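You operate a simulated robot arm through the tools that you are given. There is no shell and no other tool.

Carry out the task below with a simulated robot arm. There is one attempt and no reset: what you move stays moved.

Task
Skim the oil film off the water with the white pad.
Fine: open the tank lid, take all the film, lay the pad in the drip tray and shut the lid. Where these are worked on the way, their far stop is far enough and under half their travel is too little: tank lid. What is to be rubbed or washed off counts as gone when no trace of it is left.

It is judged by the outcome, as a careful person would: the job done as asked, and still so three seconds after it is handed in. It fails if anything else is knocked over, pushed out of place, dropped, spilled or broken. A push-on lid holds only when it is set on centred and level and pressed home; a screw cap is set on level and turned clockwise until tight.

Robot
A 6-joint arm with a two-finger gripper, fixed in place. Base frame: the origin is at the foot of the arm, x ahead of it, y to its left, z up. Units: cm, degrees, N and s.
It reaches about 129.8 cm from its shoulder. Its first joint turns from -149.0 to 149.0 degrees. Payload 1.57 kg.
The TCP is the grasp point between the finger pads, 2.1 cm short of the fingertips. In the tool frame z runs along the fingers and y along their closing line. The gripper opens to 7 cm. The gripper's body begins 5 cm behind the TCP.
Orientation is told as [roll, pitch, yaw] about the base's x, y, z axes, in that order, counted from this pose: with the fingers straight down and closing along the base's y, the tool's x points along the base's -x, its y along +y and its z along -z.

Tools
- The arm moves only by the tool apply_moves. Its argument "motion" is a list of rows, each a list of 3 entries, a list of its own where there are three numbers: the finger opening in cm, from 0 to 7, then the shift along the base's x, y, z in cm, then the turn, a rotation vector about the base's x, y, z in degrees. In form: [[grip, [dx, dy, dz], [rx, ry, rz]], ...]. A call has 1 to 20 rows; each row is the pose to reach, as a shift and turn from the pose commanded when the call began. A row lasts 0.2 s, in which the tool goes at most 5 cm and 8.6 degrees; a call with a longer step from one row to the next is refused whole, and so is a gripper value outside its range. A pose out of reach is approached as far as the arm can. The call stops where the force on the tool passes 90 N (or 10 N more than at its start, if that is more) or the arm is blocked; 0.2 s more then pass. Each finger halts on what it meets, pressing with about 30 N; the grip force reading is that of the motor and also rises with nothing between the fingers. The clock runs only during rows and for 0.2 s after the last one: add rows that repeat a pose to give the fingers time. It gives the time, the measured TCP pose, the force on the tool (base axes), the opening and the grip force at its end, in the units of the frame above (readings bear some noise), with the torque about the TCP (base axes, N m) and any sound that the robot's microphone picked up.
- Cameras (640 x 400 px; columns grow to the right, rows downward): "scene" is fixed at [4.88, -64.99, 130.72]; the picture's right is [0.39, -0.92, 0.00], its down [-0.43, -0.18, -0.89] and it looks along [0.81, 0.35, -0.46] (base axes); focal length 284 px, centre (320, 200). "wrist" rides on the gripper at [7.9, 0.4, -8.1] in the tool frame; the picture's right is [-0.05, 1.00, 0.00], its down [-0.67, -0.04, -0.74] and it looks along [-0.74, -0.04, 0.67] (tool axes); focal length 256 px, centre (320, 200). There is no depth. A picture from a camera that has moved, and an enlarged one, comes with that camera's place and axes in the base frame and with its lens.
- grab_frame(camera): a new picture of that camera. The clock stands still meanwhile.
- slide_trunk(by): slides the trunk up (or, below 0, down) by that many cm; the arm rides with it, the base frame stays. It gives what a move gives, with no picture.
- close_up(camera, box): a new picture of the part [left, top, right, bottom] of that camera's present view, enlarged. The clock stands still meanwhile.
- close_job(): hands the job in; it is judged then, once.

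Nothing tells you positions but the pictures and the camera data. Unless the task says otherwise, let go and move clear before handing in.

The tools are called after "Call:" as name(argument=value, ...) on one line, values as JSON. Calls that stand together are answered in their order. apply_moves: Moves the arm, as the interface text tells. Its arguments: {"type":"object","properties":{"motion":{"type":"array","items":{"type":"array"}}},"required":["motion"]} The other tools are called the same way: slide_trunk (by) slides the trunk up or down; grab_frame (camera) takes a picture; close_up (camera, box) takes an enlarged picture of a part of a camera's view; close_job () hands the job in.

At the start:

```text
time: 0.0
position: [51.18, -49.4, 120.12]
tcp_rot: [0.0, 0.0, -0.2]
wrist_force: [0.8, -0.7, -0.6]
ft_torque: [0.0, -0.01, 0.02]
gripper_width: 7.02
gripper_force: 0.1
trunk travel left (down, up): [-88.3, 8.7]
```

scene: 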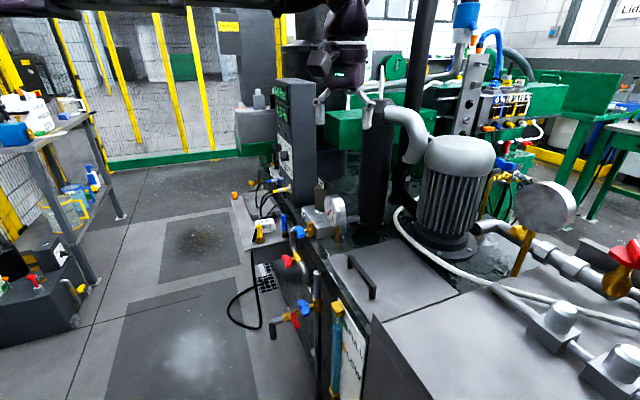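
wrist: 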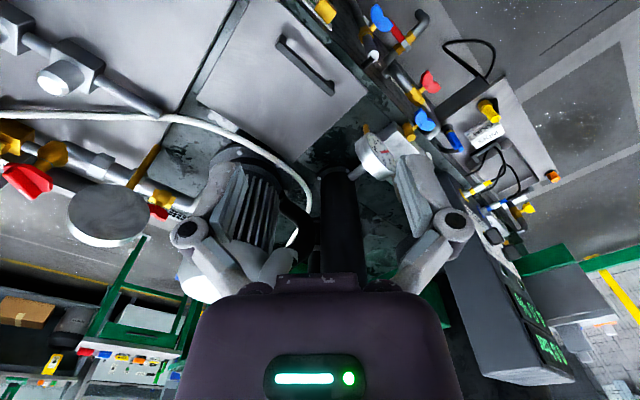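

I see a machine with a grey hatch with a dark bar handle (probably the tank lid); I can't yet make out the white pad or the drip tray. I'll take enlarged looks first.

Call:
close_up(camera="scene", box=[300, 200, 500, 400])

Call:
close_up(camera="scene", box=[220, 170, 360, 370])

Call:
close_up(camera="scene", box=[440, 180, 640, 400])

Call:
close_up(camera="wrist", box=[160, 0, 480, 200])

Call:
close_up(camera="scene", box=[0, 60, 140, 340])

```text
2.00 times, centred on (400, 300) of scene
camera zoom: at [4.88, -64.99, 130.72], right [0.39, -0.92, 0.0], down [-0.43, -0.18, -0.89], along [0.81, 0.35, -0.46], focal length 568 px, centre (160, 0)
```

zoom: 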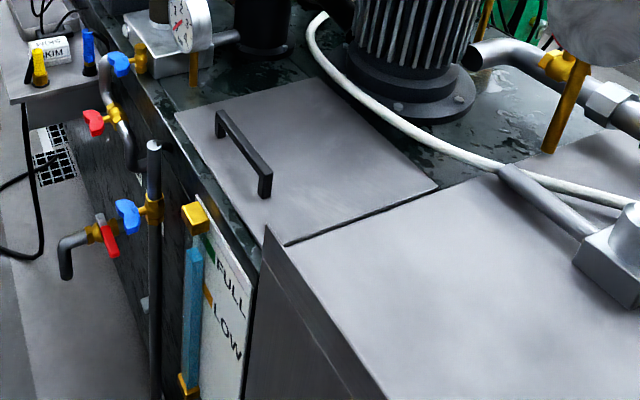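

```text
2.00 times, centred on (290, 270) of scene
camera zoom: at [4.88, -64.99, 130.72], right [0.39, -0.92, 0.0], down [-0.43, -0.18, -0.89], along [0.81, 0.35, -0.46], focal length 568 px, centre (380, 60)
```

zoom: 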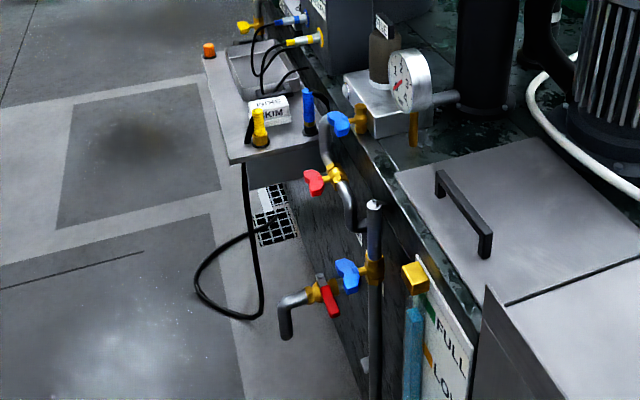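

```text
1.82 times, centred on (540, 290) of scene
camera zoom: at [4.88, -64.99, 130.72], right [0.39, -0.92, 0.0], down [-0.43, -0.18, -0.89], along [0.81, 0.35, -0.46], focal length 516 px, centre (-80, 36)
```

zoom: 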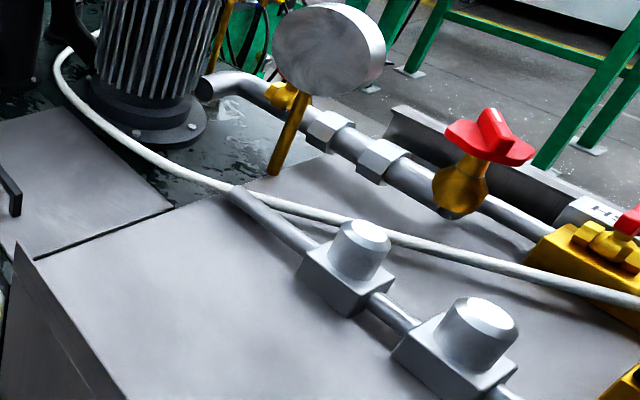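

```text
2.00 times, centred on (320, 100) of wrist
camera zoom: at [43.35, -48.93, 128.44], right [0.05, 1.0, 0.0], down [0.67, -0.04, 0.74], along [0.74, -0.04, -0.67], focal length 512 px, centre (320, 400)
```

zoom: 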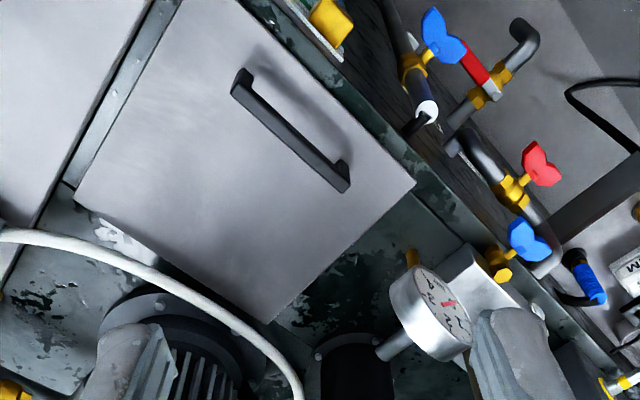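

```text
1.43 times, centred on (70, 200) of scene
camera zoom: at [4.88, -64.99, 130.72], right [0.39, -0.92, 0.0], down [-0.43, -0.18, -0.89], along [0.81, 0.35, -0.46], focal length 406 px, centre (677, 200)
```

zoom: 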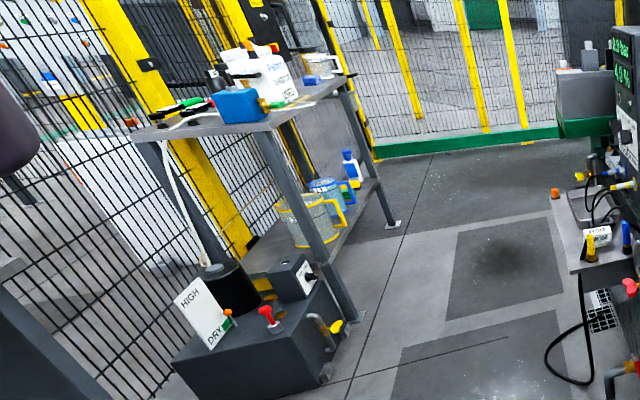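

The white labelled block on the side shelf (it may read "SKIM") could be the pad, with a tray beside it. I'll zoom in there.

Call:
close_up(camera="scene", box=[225, 175, 305, 255])

Call:
close_up(camera="wrist", box=[400, 80, 580, 220])

Call:
close_up(camera="scene", box=[330, 220, 450, 330])

Call:
close_up(camera="scene", box=[0, 220, 100, 340])

Call:
close_up(camera="wrist", box=[0, 230, 200, 400])

```text
5.00 times, centred on (265, 215) of scene
camera zoom: at [4.88, -64.99, 130.72], right [0.39, -0.92, 0.0], down [-0.43, -0.18, -0.89], along [0.81, 0.35, -0.46], focal length 1420 px, centre (595, 125)
```

zoom: 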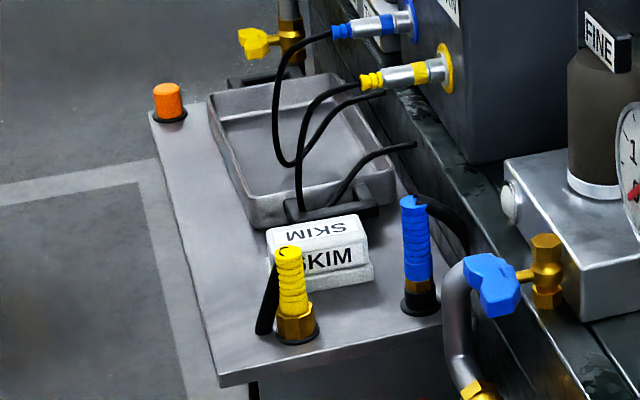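

```text
2.86 times, centred on (490, 150) of wrist
camera zoom: at [43.35, -48.93, 128.44], right [0.05, 1.0, 0.0], down [0.67, -0.04, 0.74], along [0.74, -0.04, -0.67], focal length 731 px, centre (-166, 343)
```

zoom: 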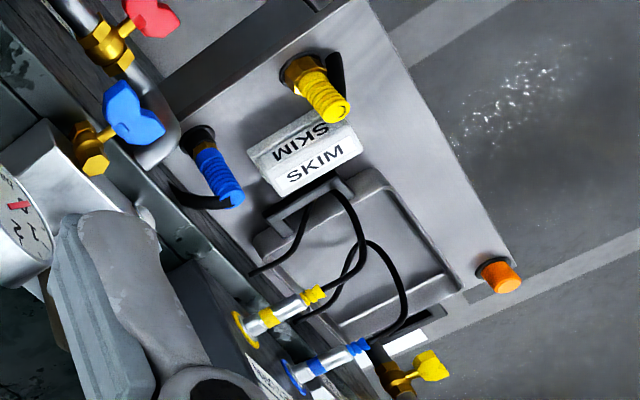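

```text
3.64 times, centred on (390, 275) of scene
camera zoom: at [4.88, -64.99, 130.72], right [0.39, -0.92, 0.0], down [-0.43, -0.18, -0.89], along [0.81, 0.35, -0.46], focal length 1033 px, centre (66, -73)
```

zoom: 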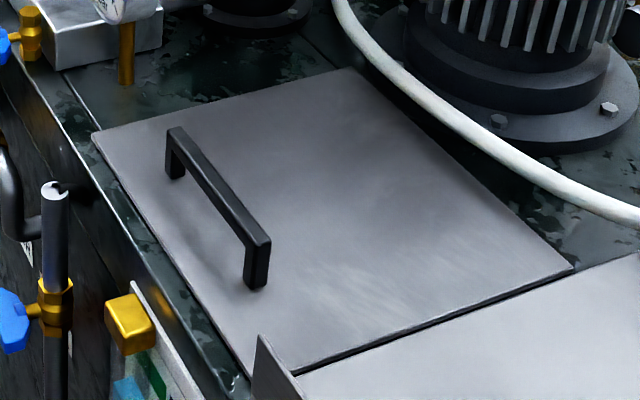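

```text
3.33 times, centred on (50, 280) of scene
camera zoom: at [4.88, -64.99, 130.72], right [0.39, -0.92, 0.0], down [-0.43, -0.18, -0.89], along [0.81, 0.35, -0.46], focal length 947 px, centre (1220, -67)
```

zoom: 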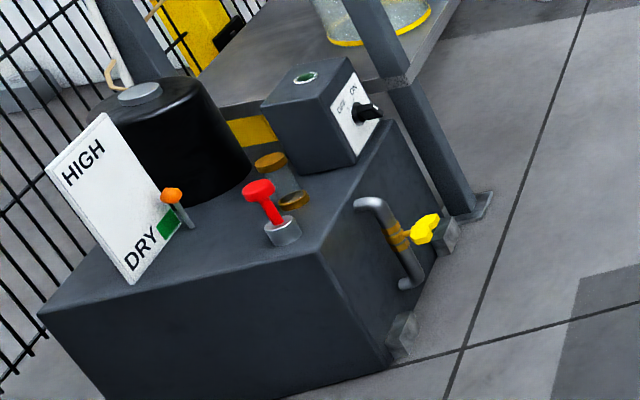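

```text
2.35 times, centred on (100, 315) of wrist
camera zoom: at [43.35, -48.93, 128.44], right [0.05, 1.0, 0.0], down [0.67, -0.04, 0.74], along [0.74, -0.04, -0.67], focal length 602 px, centre (838, -71)
```

zoom: 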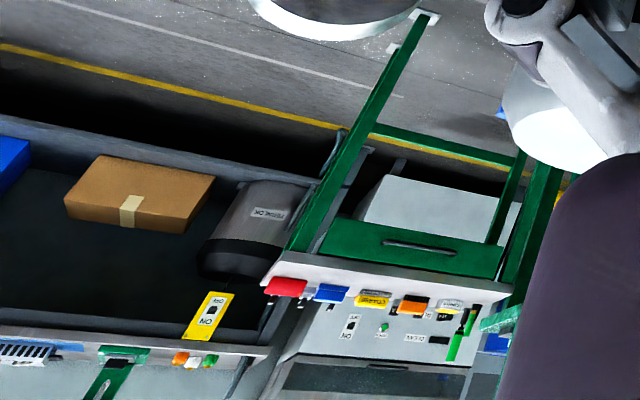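

The pad is the white SKIM block at about (82, -9, 72), next to a tray with black handles (the drip tray). The lid is about 25 cm square with its handle near (60, -52, 80), and its far edge, by the motor, is probably the hinge. I'll move in to inspect the lid.

Call:
apply_moves(motion=[[7, [0.2, 1.2, -4.5], [0, 0, -8]], [7, [0.4, 2.4, -9], [0, 0, -16]], [7, [0.6, 3.6, -13.5], [0, 0, -24]], [7, [0.9, 4.8, -18], [0, 0, -32]], [7, [1.1, 6, -22], [0, 0, -40]], [7, [1.3, 6.4, -25], [0, 0, -45]], [7, [1.3, 6.4, -25], [0, 0, -45]]])

Call:
grab_frame(camera="wrist")

Call:
grab_frame(camera="scene")

```text
time: 1.6
position: [52.23, -42.49, 120.24]
tcp_rot: [0.0, 0.0, -45.1]
wrist_force: [0.4, -0.1, -0.5]
ft_torque: [0.0, 0.03, 0.01]
gripper_width: 7.0
gripper_force: 0.0
out of reach, approached as far as the arm can: row 1, 2, 3, 4, 5, 6, 7
trunk travel left (down, up): [-88.3, 8.7]
```

```text
taken
camera wrist: at [46.95, -36.63, 128.44], right [0.74, 0.67, 0.0], down [0.45, -0.5, 0.74], along [0.5, -0.55, -0.67], focal length 256 px, centre (320, 200)
```

wrist: 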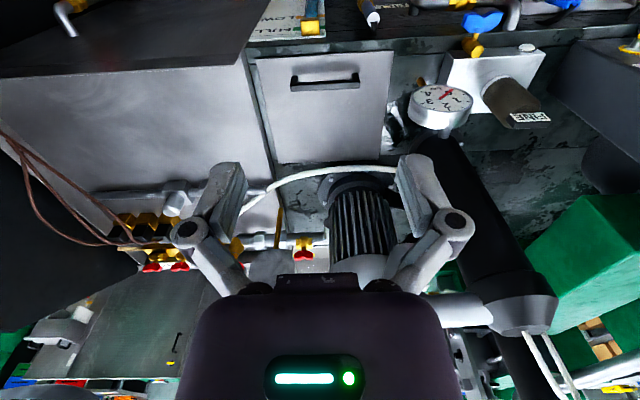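

```text
taken
```

scene: 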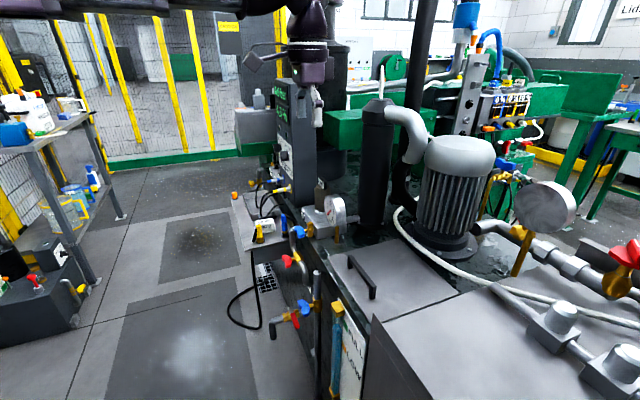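

The arm can't go lower from here, so I'll bring the trunk down, which takes the tool with it.

Call:
slide_trunk(by=-22)

Call:
grab_frame(camera="wrist")

Call:
grab_frame(camera="scene")

```text
time: 3.9
position: [52.16, -42.52, 98.19]
tcp_rot: [0.1, 0.0, -45.0]
wrist_force: [-0.1, 0.5, 0.0]
ft_torque: [-0.02, -0.03, -0.03]
gripper_width: 6.98
gripper_force: 0.0
trunk travel left (down, up): [-66.3, 30.7]
```

```text
taken
camera wrist: at [46.93, -36.63, 106.45], right [0.74, 0.67, 0.0], down [0.45, -0.5, 0.74], along [0.5, -0.55, -0.67], focal length 256 px, centre (320, 200)
```

wrist: 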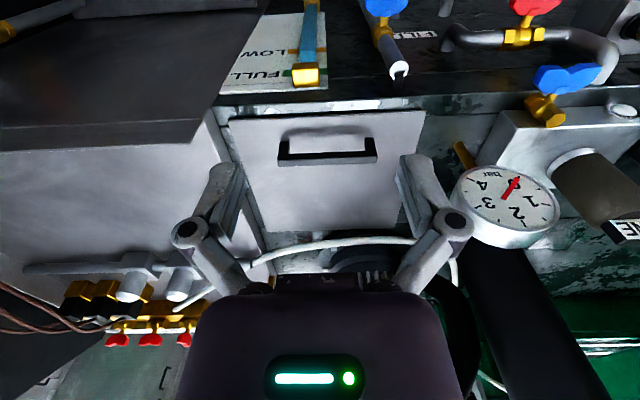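

```text
taken
```

scene: 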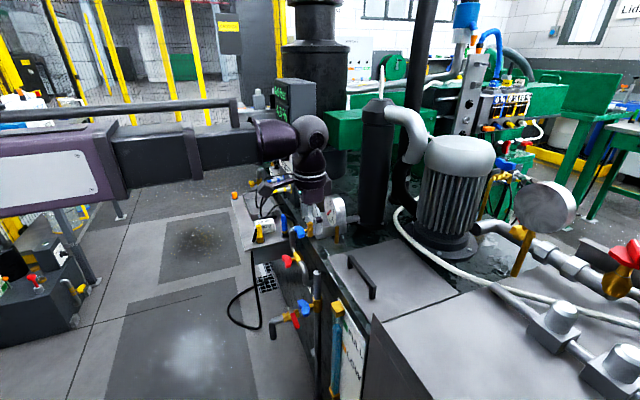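

I have a good view of the lid now; I'll enlarge it to find the hinge and check the clearance around it.

Call:
close_up(camera="wrist", box=[190, 70, 480, 290])

Call:
close_up(camera="wrist", box=[230, 180, 430, 290])

Call:
close_up(camera="wrist", box=[200, 80, 440, 180])

```text
1.82 times, centred on (335, 180) of wrist
camera zoom: at [46.93, -36.63, 106.45], right [0.74, 0.67, 0.0], down [0.45, -0.5, 0.74], along [0.5, -0.55, -0.67], focal length 465 px, centre (293, 236)
```

zoom: 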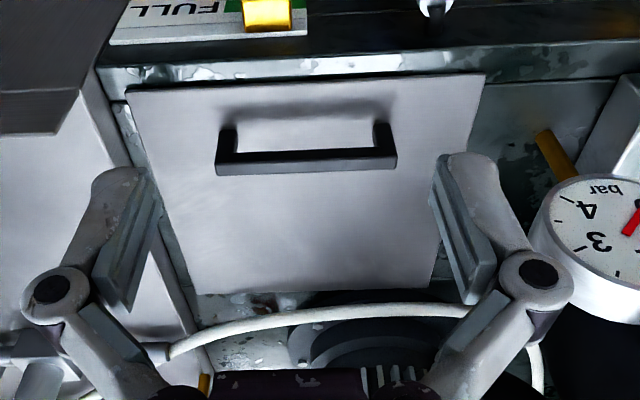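

```text
3.20 times, centred on (330, 235) of wrist
camera zoom: at [46.93, -36.63, 106.45], right [0.74, 0.67, 0.0], down [0.45, -0.5, 0.74], along [0.5, -0.55, -0.67], focal length 819 px, centre (288, 88)
```

zoom: 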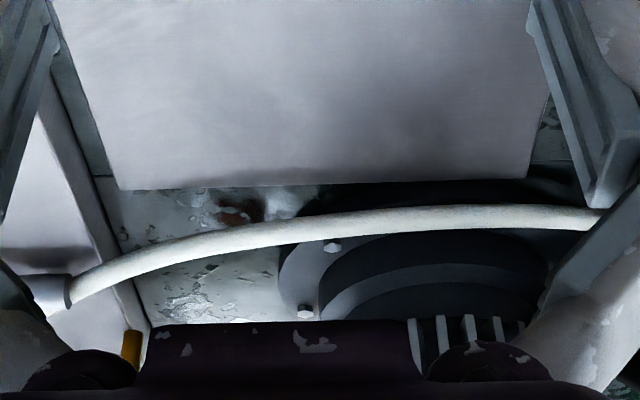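

```text
2.67 times, centred on (320, 130) of wrist
camera zoom: at [46.93, -36.63, 106.45], right [0.74, 0.67, 0.0], down [0.45, -0.5, 0.74], along [0.5, -0.55, -0.67], focal length 683 px, centre (320, 387)
```

zoom: 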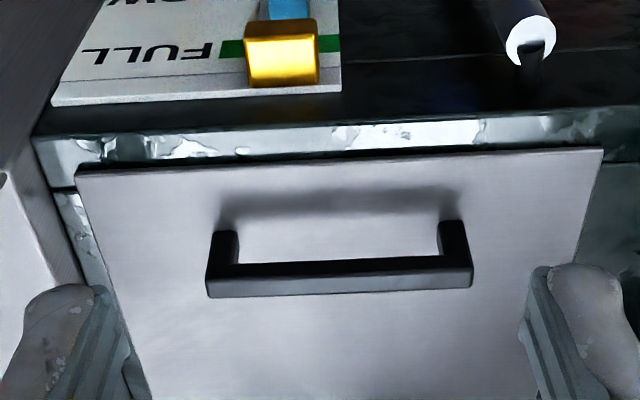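

The lid is square: near edge (50, -58) to (68, -40), far (hinge) edge (68, -76) to (86, -58), at z about 76. The handle bar runs at 45° and is centred at (61.5, -52, 80). I'll raise the tool relative to the trunk while turning it to straddle the bar, then lower the trunk to gain reach downward.

Call:
apply_moves(motion=[[7, [-0.5, 0, 3], [0, 0, 8]], [7, [-1, 0, 6], [0, 0, 16]], [7, [-1.5, 0, 9], [0, 0, 24]], [7, [-2, 0, 12], [0, 0, 32]], [7, [-2, 0, 15], [0, 0, 40]], [7, [-2, 0, 18], [0, 0, 48]], [7, [-2, 0, 20], [0, 0, 56]], [7, [-2, 0, 20], [0, 0, 64]], [7, [-2, 0, 20], [0, 0, 72]], [7, [-2, 0, 20], [0, 0, 80]], [7, [-2, 0, 20], [0, 0, 88]], [7, [-2, 0, 20], [0, 0, 90]]])

Call:
grab_frame(camera="scene")

```text
time: 6.5
position: [50.4, -42.97, 98.19]
tcp_rot: [0.0, 0.0, 45.1]
wrist_force: [0.5, -0.5, 0.2]
ft_torque: [0.0, 0.0, 0.0]
gripper_width: 6.99
gripper_force: 0.1
out of reach, approached as far as the arm can: row 1, 2, 3, 4, 5, 6, 7, 8, 9, 10, 11, 12
trunk travel left (down, up): [-66.3, 30.7]
```

```text
taken
```

scene: 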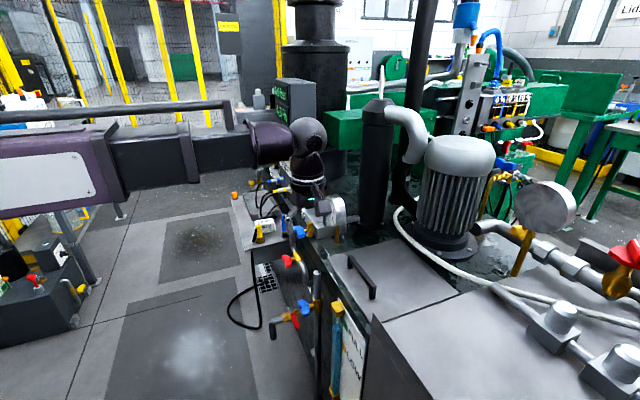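

The height doesn't respond to arm moves: x, y and yaw reached their targets but z stayed put, so height seems to come mainly from the trunk. I'll test how the wrist tilts.

Call:
apply_moves(motion=[[7, [0, 0, 0], [-5.6, -5.6, 0]], [7, [0, 0, 0], [-11.3, -11.3, 0]], [7, [0, 0, 0], [-16.9, -16.9, 0]], [7, [0, 0, 0], [-16.9, -16.9, 0]]])

Call:
grab_frame(camera="wrist")

Call:
close_up(camera="scene", box=[200, 80, 400, 260])

```text
time: 7.5
position: [50.26, -42.82, 99.82]
tcp_rot: [-24.1, 0.0, 45.1]
wrist_force: [0.7, 0.7, 0.0]
ft_torque: [0.02, 0.01, 0.04]
gripper_width: 7.0
gripper_force: 0.0
out of reach, approached as far as the arm can: row 2, 3, 4
trunk travel left (down, up): [-66.3, 30.7]
```

```text
taken
camera wrist: at [42.15, -45.72, 107.17], right [-0.61, 0.68, -0.41], down [0.28, 0.66, 0.7], along [0.74, 0.31, -0.59], focal length 256 px, centre (320, 200)
```

wrist: 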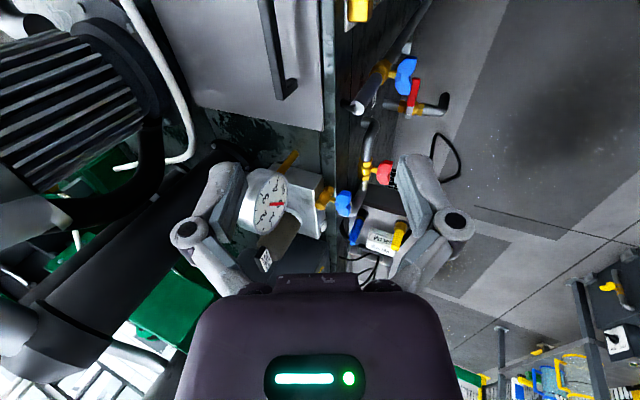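

```text
2.22 times, centred on (300, 170) of scene
camera zoom: at [4.88, -64.99, 130.72], right [0.39, -0.92, 0.0], down [-0.43, -0.18, -0.89], along [0.81, 0.35, -0.46], focal length 631 px, centre (364, 267)
```

zoom: 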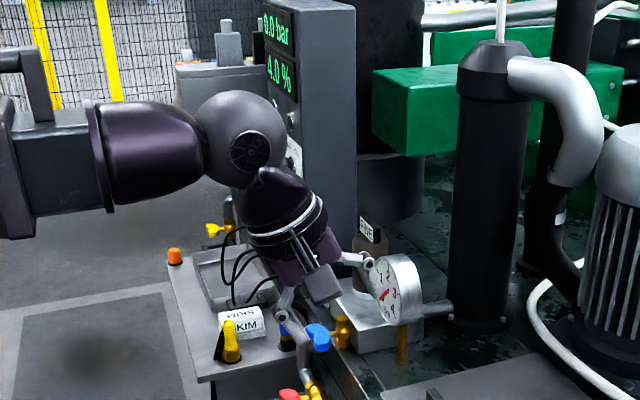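

The wrist centre rides about 18.8 cm behind the TCP at trunk height. So height comes from the trunk and tilt, while x and y come from the arm. I'll tilt the fingers to about 50° toward the hinge side, stand off in front of the handle and lower the trunk.

Call:
apply_moves(motion=[[5.5, [0.9, -1.6, 1.3], [-4.6, -4.6, 0]], [5.5, [1.8, -3.2, 2.6], [-9.2, -9.2, 0]], [5.5, [2.8, -4.8, 3.9], [-13.8, -13.8, 0]], [5.5, [3.7, -6.4, 5.1], [-18.4, -18.4, 0]], [5.5, [3.7, -6.4, 5.1], [-18.4, -18.4, 0]]])

Call:
slide_trunk(by=-19)

Call:
grab_frame(camera="wrist")

Call:
grab_frame(camera="scene")

```text
time: 8.7
position: [53.84, -49.02, 104.82]
tcp_rot: [-50.1, 0.0, 45.0]
wrist_force: [0.2, 0.7, 0.6]
ft_torque: [0.02, 0.02, 0.02]
gripper_width: 5.5
gripper_force: 0.1
out of reach, approached as far as the arm can: row 1, 2, 3
trunk travel left (down, up): [-66.3, 30.7]
```

```text
time: 10.8
position: [53.92, -48.95, 85.88]
tcp_rot: [-50.0, -0.1, 45.0]
wrist_force: [0.3, -0.2, 0.7]
ft_torque: [0.01, 0.03, 0.02]
gripper_width: 5.48
gripper_force: 0.1
trunk travel left (down, up): [-47.3, 49.7]
```

```text
taken
camera wrist: at [43.71, -50.0, 90.87], right [-0.42, 0.49, -0.76], down [0.08, 0.86, 0.51], along [0.91, 0.15, -0.4], focal length 256 px, centre (320, 200)
```

wrist: 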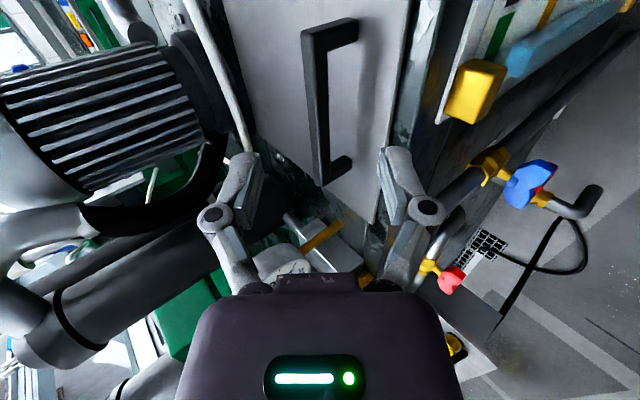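

```text
taken
```

scene: 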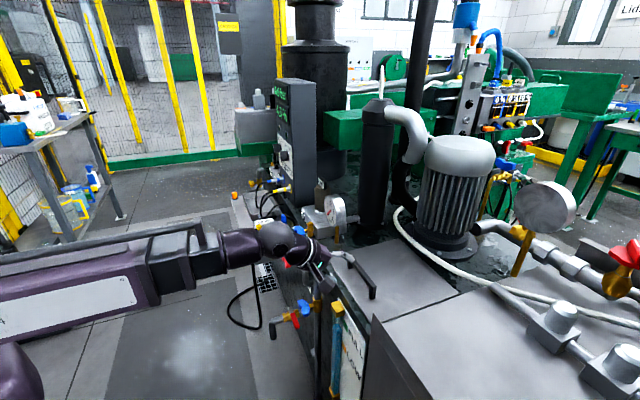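

The gripper is in front of the handle. I'll enlarge the wrist view to fix the bar's height and the clearance under it.

Call:
close_up(camera="wrist", box=[220, 0, 460, 240])

Call:
close_up(camera="scene", box=[290, 220, 410, 320])

```text
1.67 times, centred on (340, 120) of wrist
camera zoom: at [43.71, -50.0, 90.87], right [-0.42, 0.49, -0.76], down [0.08, 0.86, 0.51], along [0.91, 0.15, -0.4], focal length 427 px, centre (287, 333)
```

zoom: 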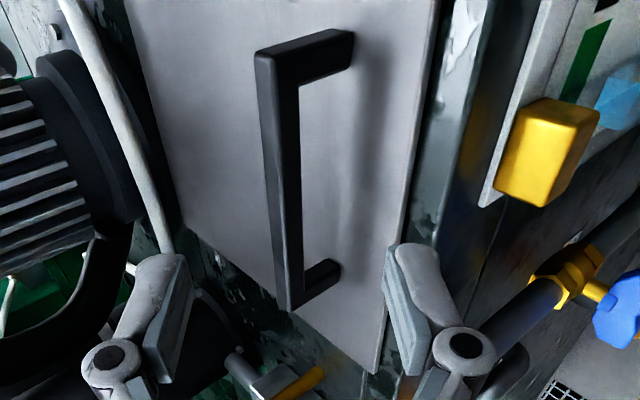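

```text
4.00 times, centred on (350, 270) of scene
camera zoom: at [4.88, -64.99, 130.72], right [0.39, -0.92, 0.0], down [-0.43, -0.18, -0.89], along [0.81, 0.35, -0.46], focal length 1136 px, centre (200, -80)
```

zoom: 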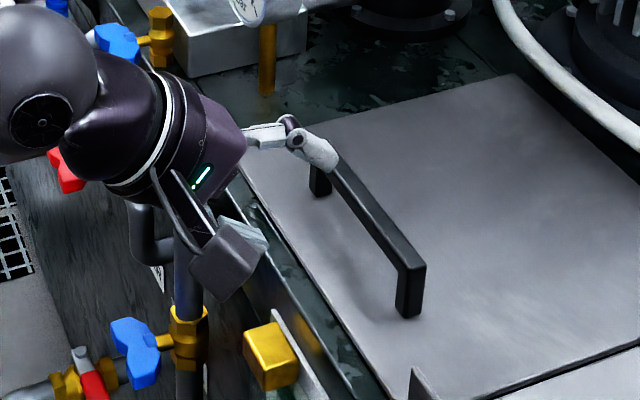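

The bar is about 1.2 cm thick, with its centre near z 79.5 and roughly 3 cm of gap above the lid. I'll lower 5 cm and move horizontally partway in, then check.

Call:
slide_trunk(by=-5)

Call:
apply_moves(motion=[[5.5, [1.5, -1.5, 0], [0, 0, 0]], [5.5, [3, -3, 0], [0, 0, 0]], [5.5, [3, -3, 0], [0, 0, 0]]])

Call:
grab_frame(camera="wrist")

Call:
close_up(camera="scene", box=[290, 220, 410, 320])

```text
time: 11.7
position: [53.8, -48.97, 80.88]
tcp_rot: [-50.0, 0.1, 45.0]
wrist_force: [-0.3, -0.3, 1.0]
ft_torque: [-0.02, -0.01, 0.03]
gripper_width: 5.52
gripper_force: 0.0
trunk travel left (down, up): [-42.3, 54.7]
```

```text
time: 12.5
position: [56.93, -51.96, 80.9]
tcp_rot: [-49.9, 0.1, 45.0]
wrist_force: [0.1, 0.0, -0.1]
ft_torque: [-0.01, 0.0, -0.01]
gripper_width: 5.51
gripper_force: 0.1
trunk travel left (down, up): [-42.3, 54.7]
```

```text
taken
camera wrist: at [46.74, -53.0, 85.85], right [-0.42, 0.49, -0.76], down [0.08, 0.86, 0.51], along [0.9, 0.15, -0.4], focal length 256 px, centre (320, 200)
```

wrist: 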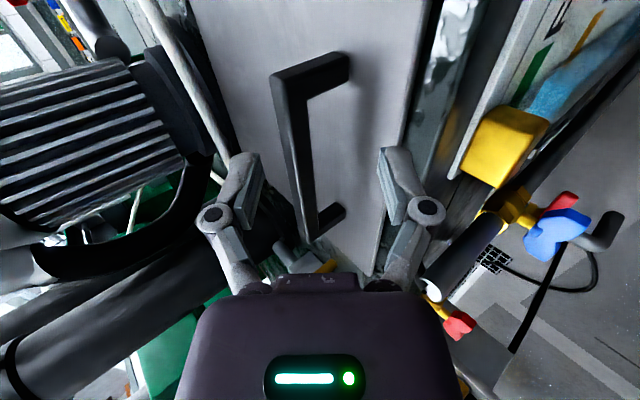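

```text
4.00 times, centred on (350, 270) of scene
camera zoom: at [4.88, -64.99, 130.72], right [0.39, -0.92, 0.0], down [-0.43, -0.18, -0.89], along [0.81, 0.35, -0.46], focal length 1136 px, centre (200, -80)
```

zoom: 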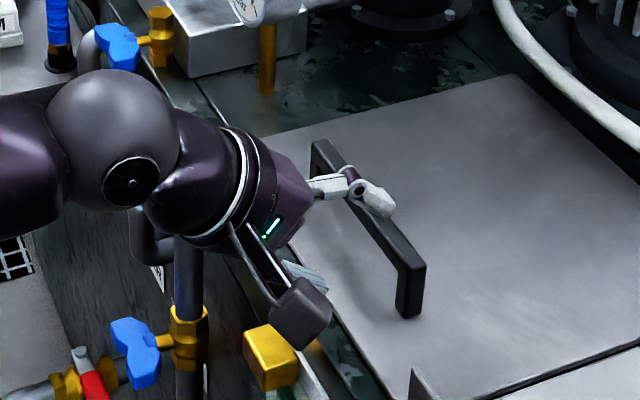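

Bar lies between the two fingers. I'll slide the rest of the way in so the lower finger sits under the bar.

Call:
apply_moves(motion=[[5.5, [0.7, -0.7, 0], [0, 0, 0]], [5.5, [1.4, -1.4, 0], [0, 0, 0]], [5.5, [2.1, -2.1, 0], [0, 0, 0]], [5.5, [2.7, -2.7, 0], [0, 0, 0]], [5.5, [2.7, -2.7, 0], [0, 0, 0]]])

Call:
close_up(camera="wrist", box=[200, 20, 460, 240])

Call:
close_up(camera="scene", box=[310, 220, 410, 310])

```text
time: 13.7
position: [59.58, -54.73, 80.83]
tcp_rot: [-49.9, 0.0, 45.0]
wrist_force: [-0.4, 0.0, -0.2]
ft_torque: [-0.01, 0.03, -0.01]
gripper_width: 5.52
gripper_force: 0.0
trunk travel left (down, up): [-42.3, 54.7]
```

```text
1.82 times, centred on (330, 130) of wrist
camera zoom: at [49.4, -55.73, 85.86], right [-0.42, 0.49, -0.76], down [0.08, 0.86, 0.51], along [0.91, 0.15, -0.4], focal length 465 px, centre (302, 327)
```

zoom: 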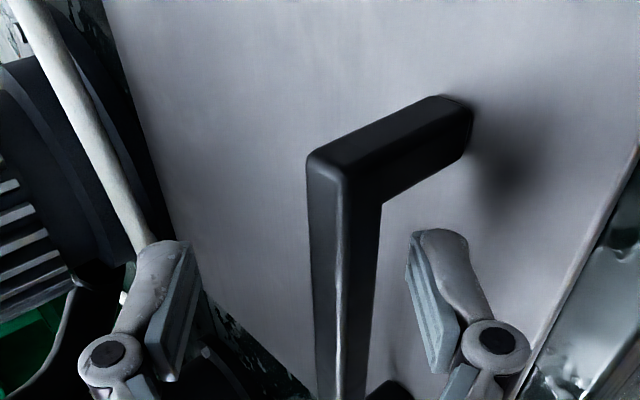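

```text
4.44 times, centred on (360, 265) of scene
camera zoom: at [4.88, -64.99, 130.72], right [0.39, -0.92, 0.0], down [-0.43, -0.18, -0.89], along [0.81, 0.35, -0.46], focal length 1262 px, centre (142, -89)
```

zoom: 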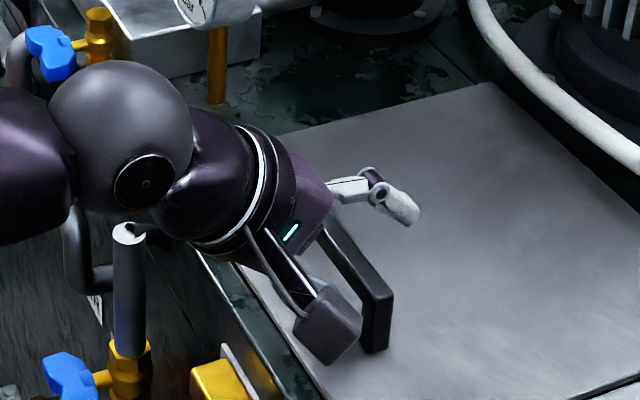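

The bar sits between the fingers with the lower finger under it. I'll lift with the trunk a little and read the force.

Call:
slide_trunk(by=2.5)

Call:
close_up(camera="scene", box=[310, 200, 450, 320])

Call:
close_up(camera="wrist", box=[200, 20, 460, 240])

```text
time: 14.4
position: [59.51, -54.7, 83.41]
tcp_rot: [-50.0, 0.0, 45.0]
wrist_force: [0.6, -0.4, 0.0]
ft_torque: [0.01, 0.0, 0.0]
gripper_width: 5.49
gripper_force: 0.1
trunk travel left (down, up): [-44.8, 52.2]
```

```text
3.33 times, centred on (380, 260) of scene
camera zoom: at [4.88, -64.99, 130.72], right [0.39, -0.92, 0.0], down [-0.43, -0.18, -0.89], along [0.81, 0.35, -0.46], focal length 947 px, centre (120, 0)
```

zoom: 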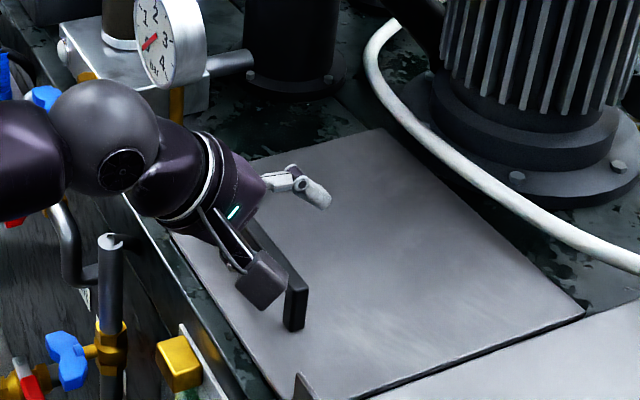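

```text
1.82 times, centred on (330, 130) of wrist
camera zoom: at [49.4, -55.72, 88.37], right [-0.42, 0.49, -0.76], down [0.08, 0.86, 0.51], along [0.91, 0.15, -0.4], focal length 465 px, centre (302, 327)
```

zoom: 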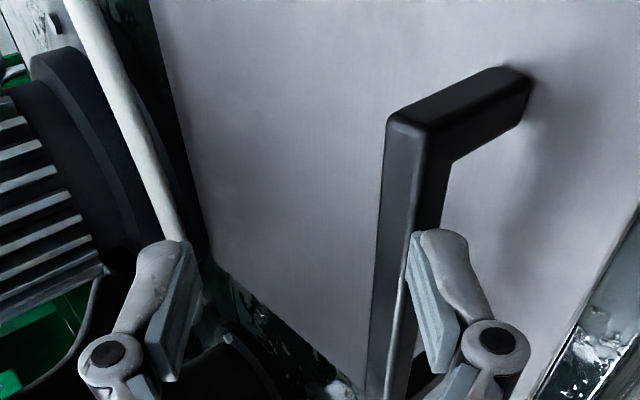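

The finger tip came up just short of the bar without hooking it, so I'm not deep enough. I'll go back down, insert further and look again.

Call:
slide_trunk(by=-2.5)

Call:
apply_moves(motion=[[5.5, [0.4, -0.4, 0], [0, 0, 0]], [5.5, [0.8, -0.8, 0], [0, 0, 0]], [5.5, [0.8, -0.8, 0], [0, 0, 0]]])

Call:
close_up(camera="wrist", box=[200, 20, 460, 240])

```text
time: 15.2
position: [59.59, -54.72, 80.92]
tcp_rot: [-50.0, 0.0, 44.9]
wrist_force: [-0.1, 0.0, -0.1]
ft_torque: [-0.01, -0.02, 0.05]
gripper_width: 5.51
gripper_force: 0.1
trunk travel left (down, up): [-42.3, 54.7]
```

```text
time: 15.9
position: [60.52, -55.55, 80.87]
tcp_rot: [-50.0, 0.0, 45.0]
wrist_force: [0.0, 0.2, -1.2]
ft_torque: [-0.04, 0.03, 0.02]
gripper_width: 5.61
gripper_force: 0.8
trunk travel left (down, up): [-42.3, 54.7]
```

```text
1.82 times, centred on (330, 130) of wrist
camera zoom: at [50.3, -56.52, 85.86], right [-0.42, 0.49, -0.76], down [0.08, 0.86, 0.51], along [0.91, 0.15, -0.4], focal length 465 px, centre (302, 327)
```

zoom: 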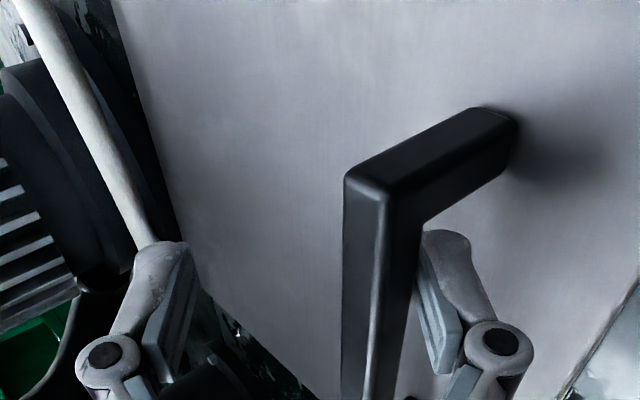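

The bar now overlaps the lower finger and is just touching it (slight force). I'll lift 2 cm with the trunk.

Call:
slide_trunk(by=2)

Call:
close_up(camera="wrist", box=[200, 20, 460, 240])

Call:
close_up(camera="scene", box=[310, 200, 450, 320])

```text
time: 16.6
position: [60.36, -55.47, 82.95]
tcp_rot: [-50.0, 0.0, 45.0]
wrist_force: [-3.4, 3.7, -3.1]
ft_torque: [0.04, 0.1, 0.05]
gripper_width: 5.91
gripper_force: 3.6
trunk travel left (down, up): [-44.3, 52.7]
```

```text
1.82 times, centred on (330, 130) of wrist
camera zoom: at [50.28, -56.49, 87.89], right [-0.42, 0.49, -0.77], down [0.08, 0.86, 0.51], along [0.91, 0.15, -0.4], focal length 465 px, centre (302, 327)
```

zoom: 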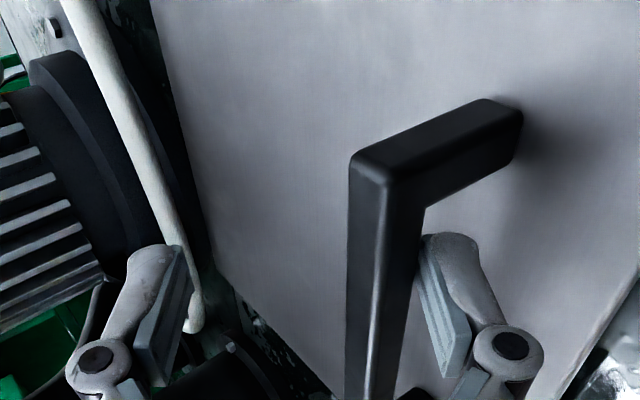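

```text
3.33 times, centred on (380, 260) of scene
camera zoom: at [4.88, -64.99, 130.72], right [0.39, -0.92, 0.0], down [-0.43, -0.18, -0.89], along [0.81, 0.35, -0.46], focal length 947 px, centre (120, 0)
```

zoom: 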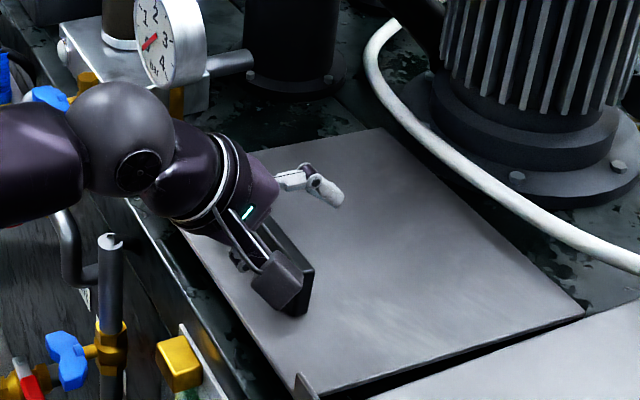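

The lid is rising, with a few newtons on the finger, hinged at the far edge. I'll continue in alternating small trunk and arm steps.

Call:
apply_moves(motion=[[5.5, [0.4, -0.4, 0], [0, 0, 0]], [5.5, [0.7, -0.7, 0], [0, 0, 0]]])

Call:
slide_trunk(by=2.5)

Call:
apply_moves(motion=[[5.5, [0.4, -0.4, 0], [0, 0, 0]], [5.5, [0.8, -0.8, 0], [0, 0, 0]]])

Call:
close_up(camera="wrist", box=[200, 20, 460, 240])

Call:
close_up(camera="scene", box=[310, 180, 470, 320])

```text
time: 17.2
position: [61.12, -56.27, 82.83]
tcp_rot: [-49.9, 0.0, 45.0]
wrist_force: [-9.2, 7.3, -8.4]
ft_torque: [0.01, 0.11, 0.13]
gripper_width: 6.69
gripper_force: 9.2
trunk travel left (down, up): [-44.3, 52.7]
```

```text
time: 17.9
position: [61.2, -56.2, 85.47]
tcp_rot: [-50.1, -0.1, 45.0]
wrist_force: [-1.6, 2.9, -2.3]
ft_torque: [0.02, 0.04, 0.0]
gripper_width: 5.82
gripper_force: 2.2
trunk travel left (down, up): [-46.8, 50.2]
```

```text
time: 18.5
position: [61.99, -57.09, 85.38]
tcp_rot: [-49.9, 0.0, 44.9]
wrist_force: [-6.9, 6.7, -7.8]
ft_torque: [0.04, -0.07, 0.02]
gripper_width: 6.45
gripper_force: 6.8
trunk travel left (down, up): [-46.8, 50.2]
```

```text
1.82 times, centred on (330, 130) of wrist
camera zoom: at [51.77, -58.02, 90.36], right [-0.42, 0.49, -0.76], down [0.08, 0.86, 0.51], along [0.91, 0.15, -0.4], focal length 465 px, centre (302, 327)
```

zoom: 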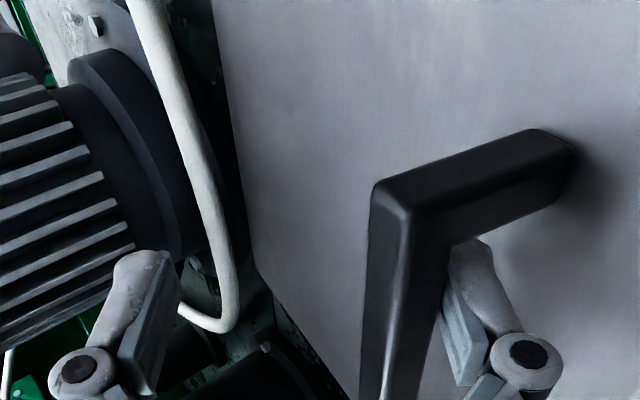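

```text
2.86 times, centred on (390, 250) of scene
camera zoom: at [4.88, -64.99, 130.72], right [0.39, -0.92, 0.0], down [-0.43, -0.18, -0.89], along [0.81, 0.35, -0.46], focal length 812 px, centre (120, 57)
```

zoom: 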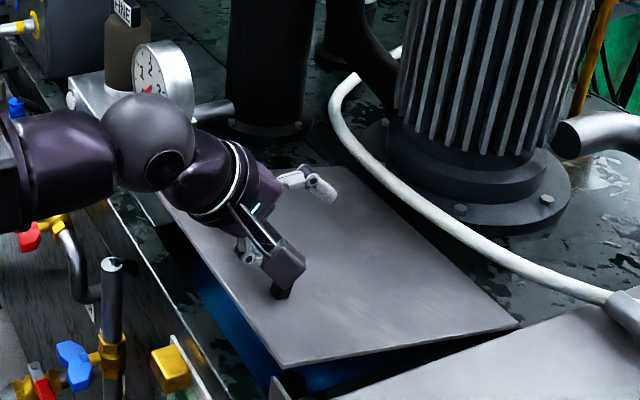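

It's working: the lid is around 12° open and blue water shows inside. I'll continue stepping.

Call:
slide_trunk(by=2.5)

Call:
apply_moves(motion=[[5.5, [0.3, -0.3, 0], [0, 0, 0]], [5.5, [0.7, -0.7, 0], [0, 0, 0]]])

Call:
slide_trunk(by=2.5)

Call:
apply_moves(motion=[[5.5, [0.4, -0.4, 0], [0, 0, 0]], [5.5, [0.9, -0.9, 0], [0, 0, 0]]])

Call:
close_up(camera="wrist", box=[180, 20, 480, 270])

Call:
close_up(camera="scene", box=[310, 150, 490, 310])

```text
time: 19.2
position: [61.9, -57.04, 87.97]
tcp_rot: [-50.0, 0.0, 45.0]
wrist_force: [-1.3, 0.8, -0.8]
ft_torque: [0.03, 0.04, 0.05]
gripper_width: 5.72
gripper_force: 1.2
trunk travel left (down, up): [-49.3, 47.7]
```

```text
time: 19.8
position: [62.65, -57.72, 87.68]
tcp_rot: [-49.9, 0.0, 45.0]
wrist_force: [-6.9, 5.4, -6.3]
ft_torque: [-0.04, -0.01, 0.01]
gripper_width: 6.36
gripper_force: 5.8
trunk travel left (down, up): [-49.3, 47.7]
```

```text
time: 20.6
position: [62.74, -57.78, 90.41]
tcp_rot: [-50.0, 0.0, 45.0]
wrist_force: [-1.3, 1.3, -0.9]
ft_torque: [0.0, 0.06, -0.02]
gripper_width: 5.67
gripper_force: 1.5
trunk travel left (down, up): [-51.8, 45.2]
```

```text
time: 21.1
position: [63.63, -58.66, 90.37]
tcp_rot: [-49.9, 0.0, 44.9]
wrist_force: [-5.3, 4.6, -6.4]
ft_torque: [-0.04, 0.0, 0.04]
gripper_width: 6.2
gripper_force: 5.1
trunk travel left (down, up): [-51.8, 45.2]
```

```text
1.60 times, centred on (330, 145) of wrist
camera zoom: at [53.44, -59.66, 95.35], right [-0.42, 0.49, -0.76], down [0.08, 0.86, 0.51], along [0.91, 0.15, -0.4], focal length 410 px, centre (304, 288)
```

zoom: 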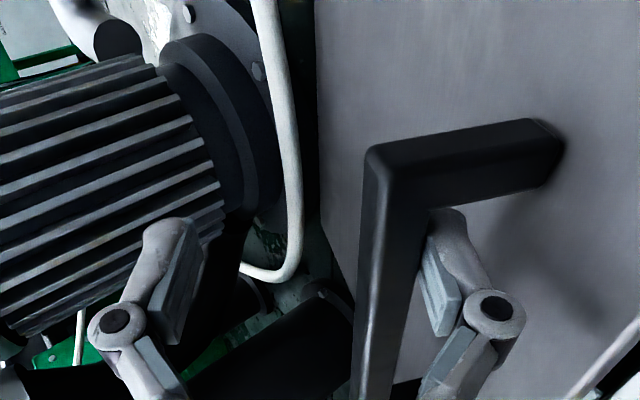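

```text
2.50 times, centred on (400, 230) of scene
camera zoom: at [4.88, -64.99, 130.72], right [0.39, -0.92, 0.0], down [-0.43, -0.18, -0.89], along [0.81, 0.35, -0.46], focal length 710 px, centre (120, 125)
```

zoom: 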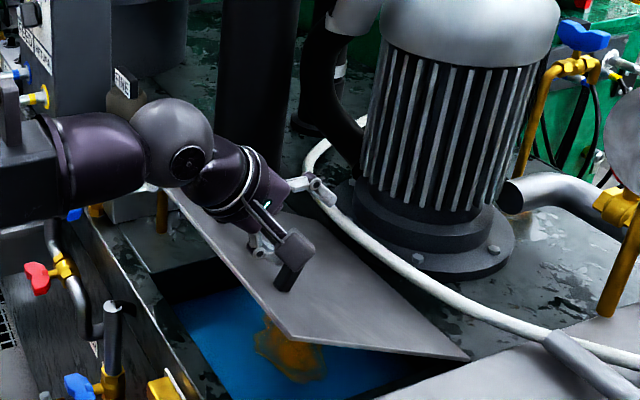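

About 28° open; I can see the brown oil film on the blue water. I'll continue while gradually bringing the fingers toward vertical so the hand clears the lid's edge.

Call:
slide_trunk(by=2.5)

Call:
apply_moves(motion=[[5.5, [0.5, -0.5, -0.6], [1.77, 1.77, 0]], [5.5, [1.0, -1.0, -1.2], [3.54, 3.54, 0]]])

Call:
slide_trunk(by=2.5)

Call:
apply_moves(motion=[[5.5, [0.5, -0.5, -0.55], [1.77, 1.77, 0]], [5.5, [1.0, -1.0, -1.1], [3.54, 3.54, 0]]])

Call:
close_up(camera="wrist", box=[180, 20, 480, 270])

Call:
close_up(camera="scene", box=[310, 150, 490, 310])

```text
time: 21.9
position: [63.64, -58.62, 92.96]
tcp_rot: [-50.0, 0.0, 45.0]
wrist_force: [-0.8, 0.9, 0.6]
ft_torque: [-0.01, 0.01, 0.0]
gripper_width: 5.56
gripper_force: 0.7
trunk travel left (down, up): [-54.3, 42.7]
```

```text
time: 22.5
position: [64.52, -59.78, 91.75]
tcp_rot: [-44.9, 0.1, 45.0]
wrist_force: [-2.0, 2.4, -1.4]
ft_torque: [-0.03, 0.05, 0.04]
gripper_width: 5.85
gripper_force: 2.9
trunk travel left (down, up): [-54.3, 42.7]
```

```text
time: 23.2
position: [64.62, -59.76, 94.18]
tcp_rot: [-45.1, 0.0, 45.1]
wrist_force: [-0.1, -0.3, 0.5]
ft_torque: [0.02, -0.03, -0.02]
gripper_width: 5.53
gripper_force: 0.1
trunk travel left (down, up): [-56.8, 40.2]
```

```text
time: 23.8
position: [65.62, -60.7, 93.15]
tcp_rot: [-39.9, 0.0, 45.0]
wrist_force: [-2.2, 2.0, -3.5]
ft_torque: [-0.03, -0.08, 0.04]
gripper_width: 5.79
gripper_force: 1.9
trunk travel left (down, up): [-56.8, 40.2]
```

```text
1.60 times, centred on (330, 145) of wrist
camera zoom: at [56.17, -62.4, 99.1], right [-0.5, 0.58, -0.64], down [0.15, 0.79, 0.59], along [0.85, 0.2, -0.49], focal length 410 px, centre (304, 288)
```

zoom: 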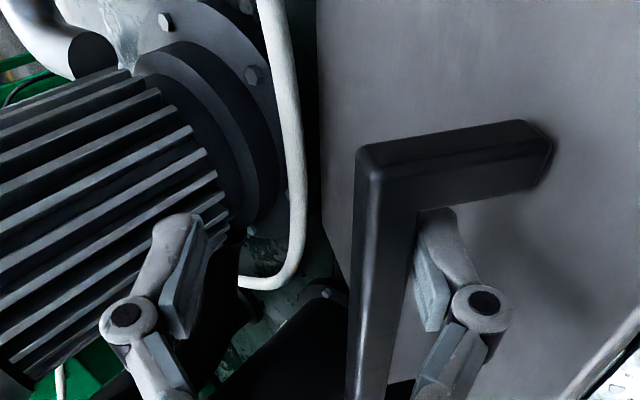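

```text
2.50 times, centred on (400, 230) of scene
camera zoom: at [4.88, -64.99, 130.72], right [0.39, -0.92, 0.0], down [-0.43, -0.18, -0.89], along [0.81, 0.35, -0.46], focal length 710 px, centre (120, 125)
```

zoom: 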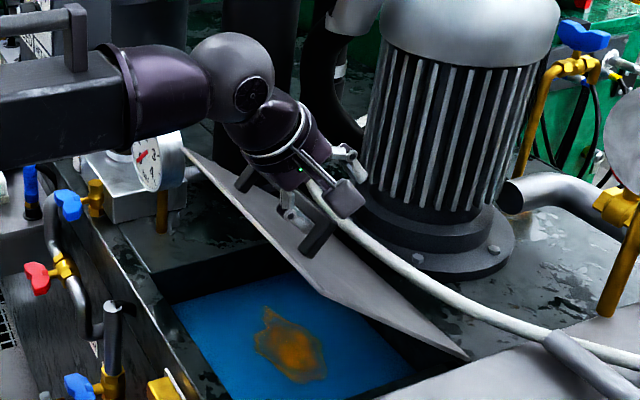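

The lid is about 40° open with very low force. I'll keep stepping on.

Call:
slide_trunk(by=2.0)

Call:
apply_moves(motion=[[5.5, [0.6, -0.6, -0.5], [1.77, 1.77, 0]], [5.5, [1.15, -1.15, -1.0], [3.54, 3.54, 0]]])

Call:
slide_trunk(by=2.0)

Call:
apply_moves(motion=[[5.5, [0.6, -0.6, -0.45], [1.77, 1.77, 0]], [5.5, [1.15, -1.15, -0.9], [3.54, 3.54, 0]]])

Call:
close_up(camera="wrist", box=[180, 20, 480, 270])

Call:
close_up(camera="scene", box=[310, 130, 490, 310])

```text
time: 24.4
position: [65.74, -60.77, 95.16]
tcp_rot: [-40.0, 0.0, 45.1]
wrist_force: [-0.4, 0.3, 0.5]
ft_torque: [0.01, -0.02, -0.01]
gripper_width: 5.5
gripper_force: 0.2
trunk travel left (down, up): [-58.8, 38.2]
```

```text
time: 25.0
position: [66.66, -61.81, 94.12]
tcp_rot: [-35.0, 0.0, 45.0]
wrist_force: [-5.0, 5.2, -3.3]
ft_torque: [-0.02, -0.01, 0.09]
gripper_width: 6.13
gripper_force: 4.8
trunk travel left (down, up): [-58.8, 38.2]
```

```text
time: 25.7
position: [66.72, -61.95, 96.11]
tcp_rot: [-35.1, 0.0, 45.0]
wrist_force: [0.2, -0.1, 0.1]
ft_torque: [0.01, -0.02, 0.02]
gripper_width: 5.49
gripper_force: 0.0
trunk travel left (down, up): [-60.8, 36.2]
```

```text
time: 26.3
position: [67.86, -63.0, 95.16]
tcp_rot: [-29.9, 0.1, 45.0]
wrist_force: [-5.5, 5.0, -4.4]
ft_torque: [-0.03, -0.02, 0.04]
gripper_width: 6.15
gripper_force: 5.0
trunk travel left (down, up): [-60.8, 36.2]
```

```text
1.60 times, centred on (330, 145) of wrist
camera zoom: at [59.16, -65.48, 102.14], right [-0.57, 0.65, -0.5], down [0.23, 0.71, 0.66], along [0.79, 0.27, -0.56], focal length 410 px, centre (304, 288)
```

zoom: 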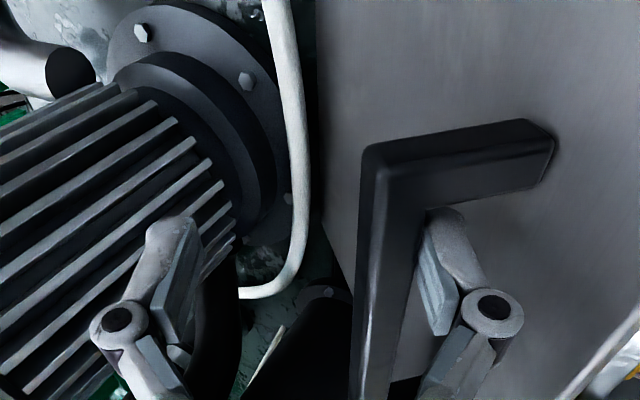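

```text
2.22 times, centred on (400, 220) of scene
camera zoom: at [4.88, -64.99, 130.72], right [0.39, -0.92, 0.0], down [-0.43, -0.18, -0.89], along [0.81, 0.35, -0.46], focal length 631 px, centre (142, 156)
```

zoom: 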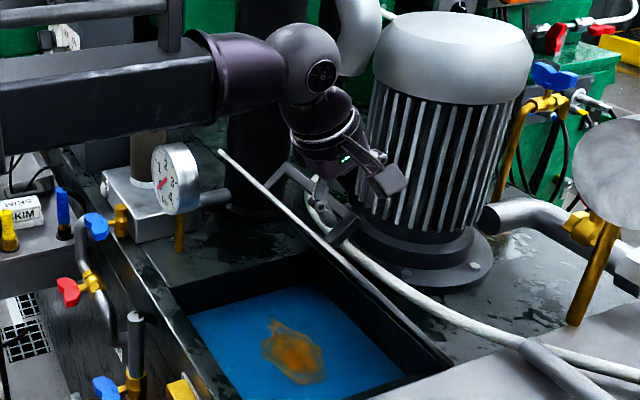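

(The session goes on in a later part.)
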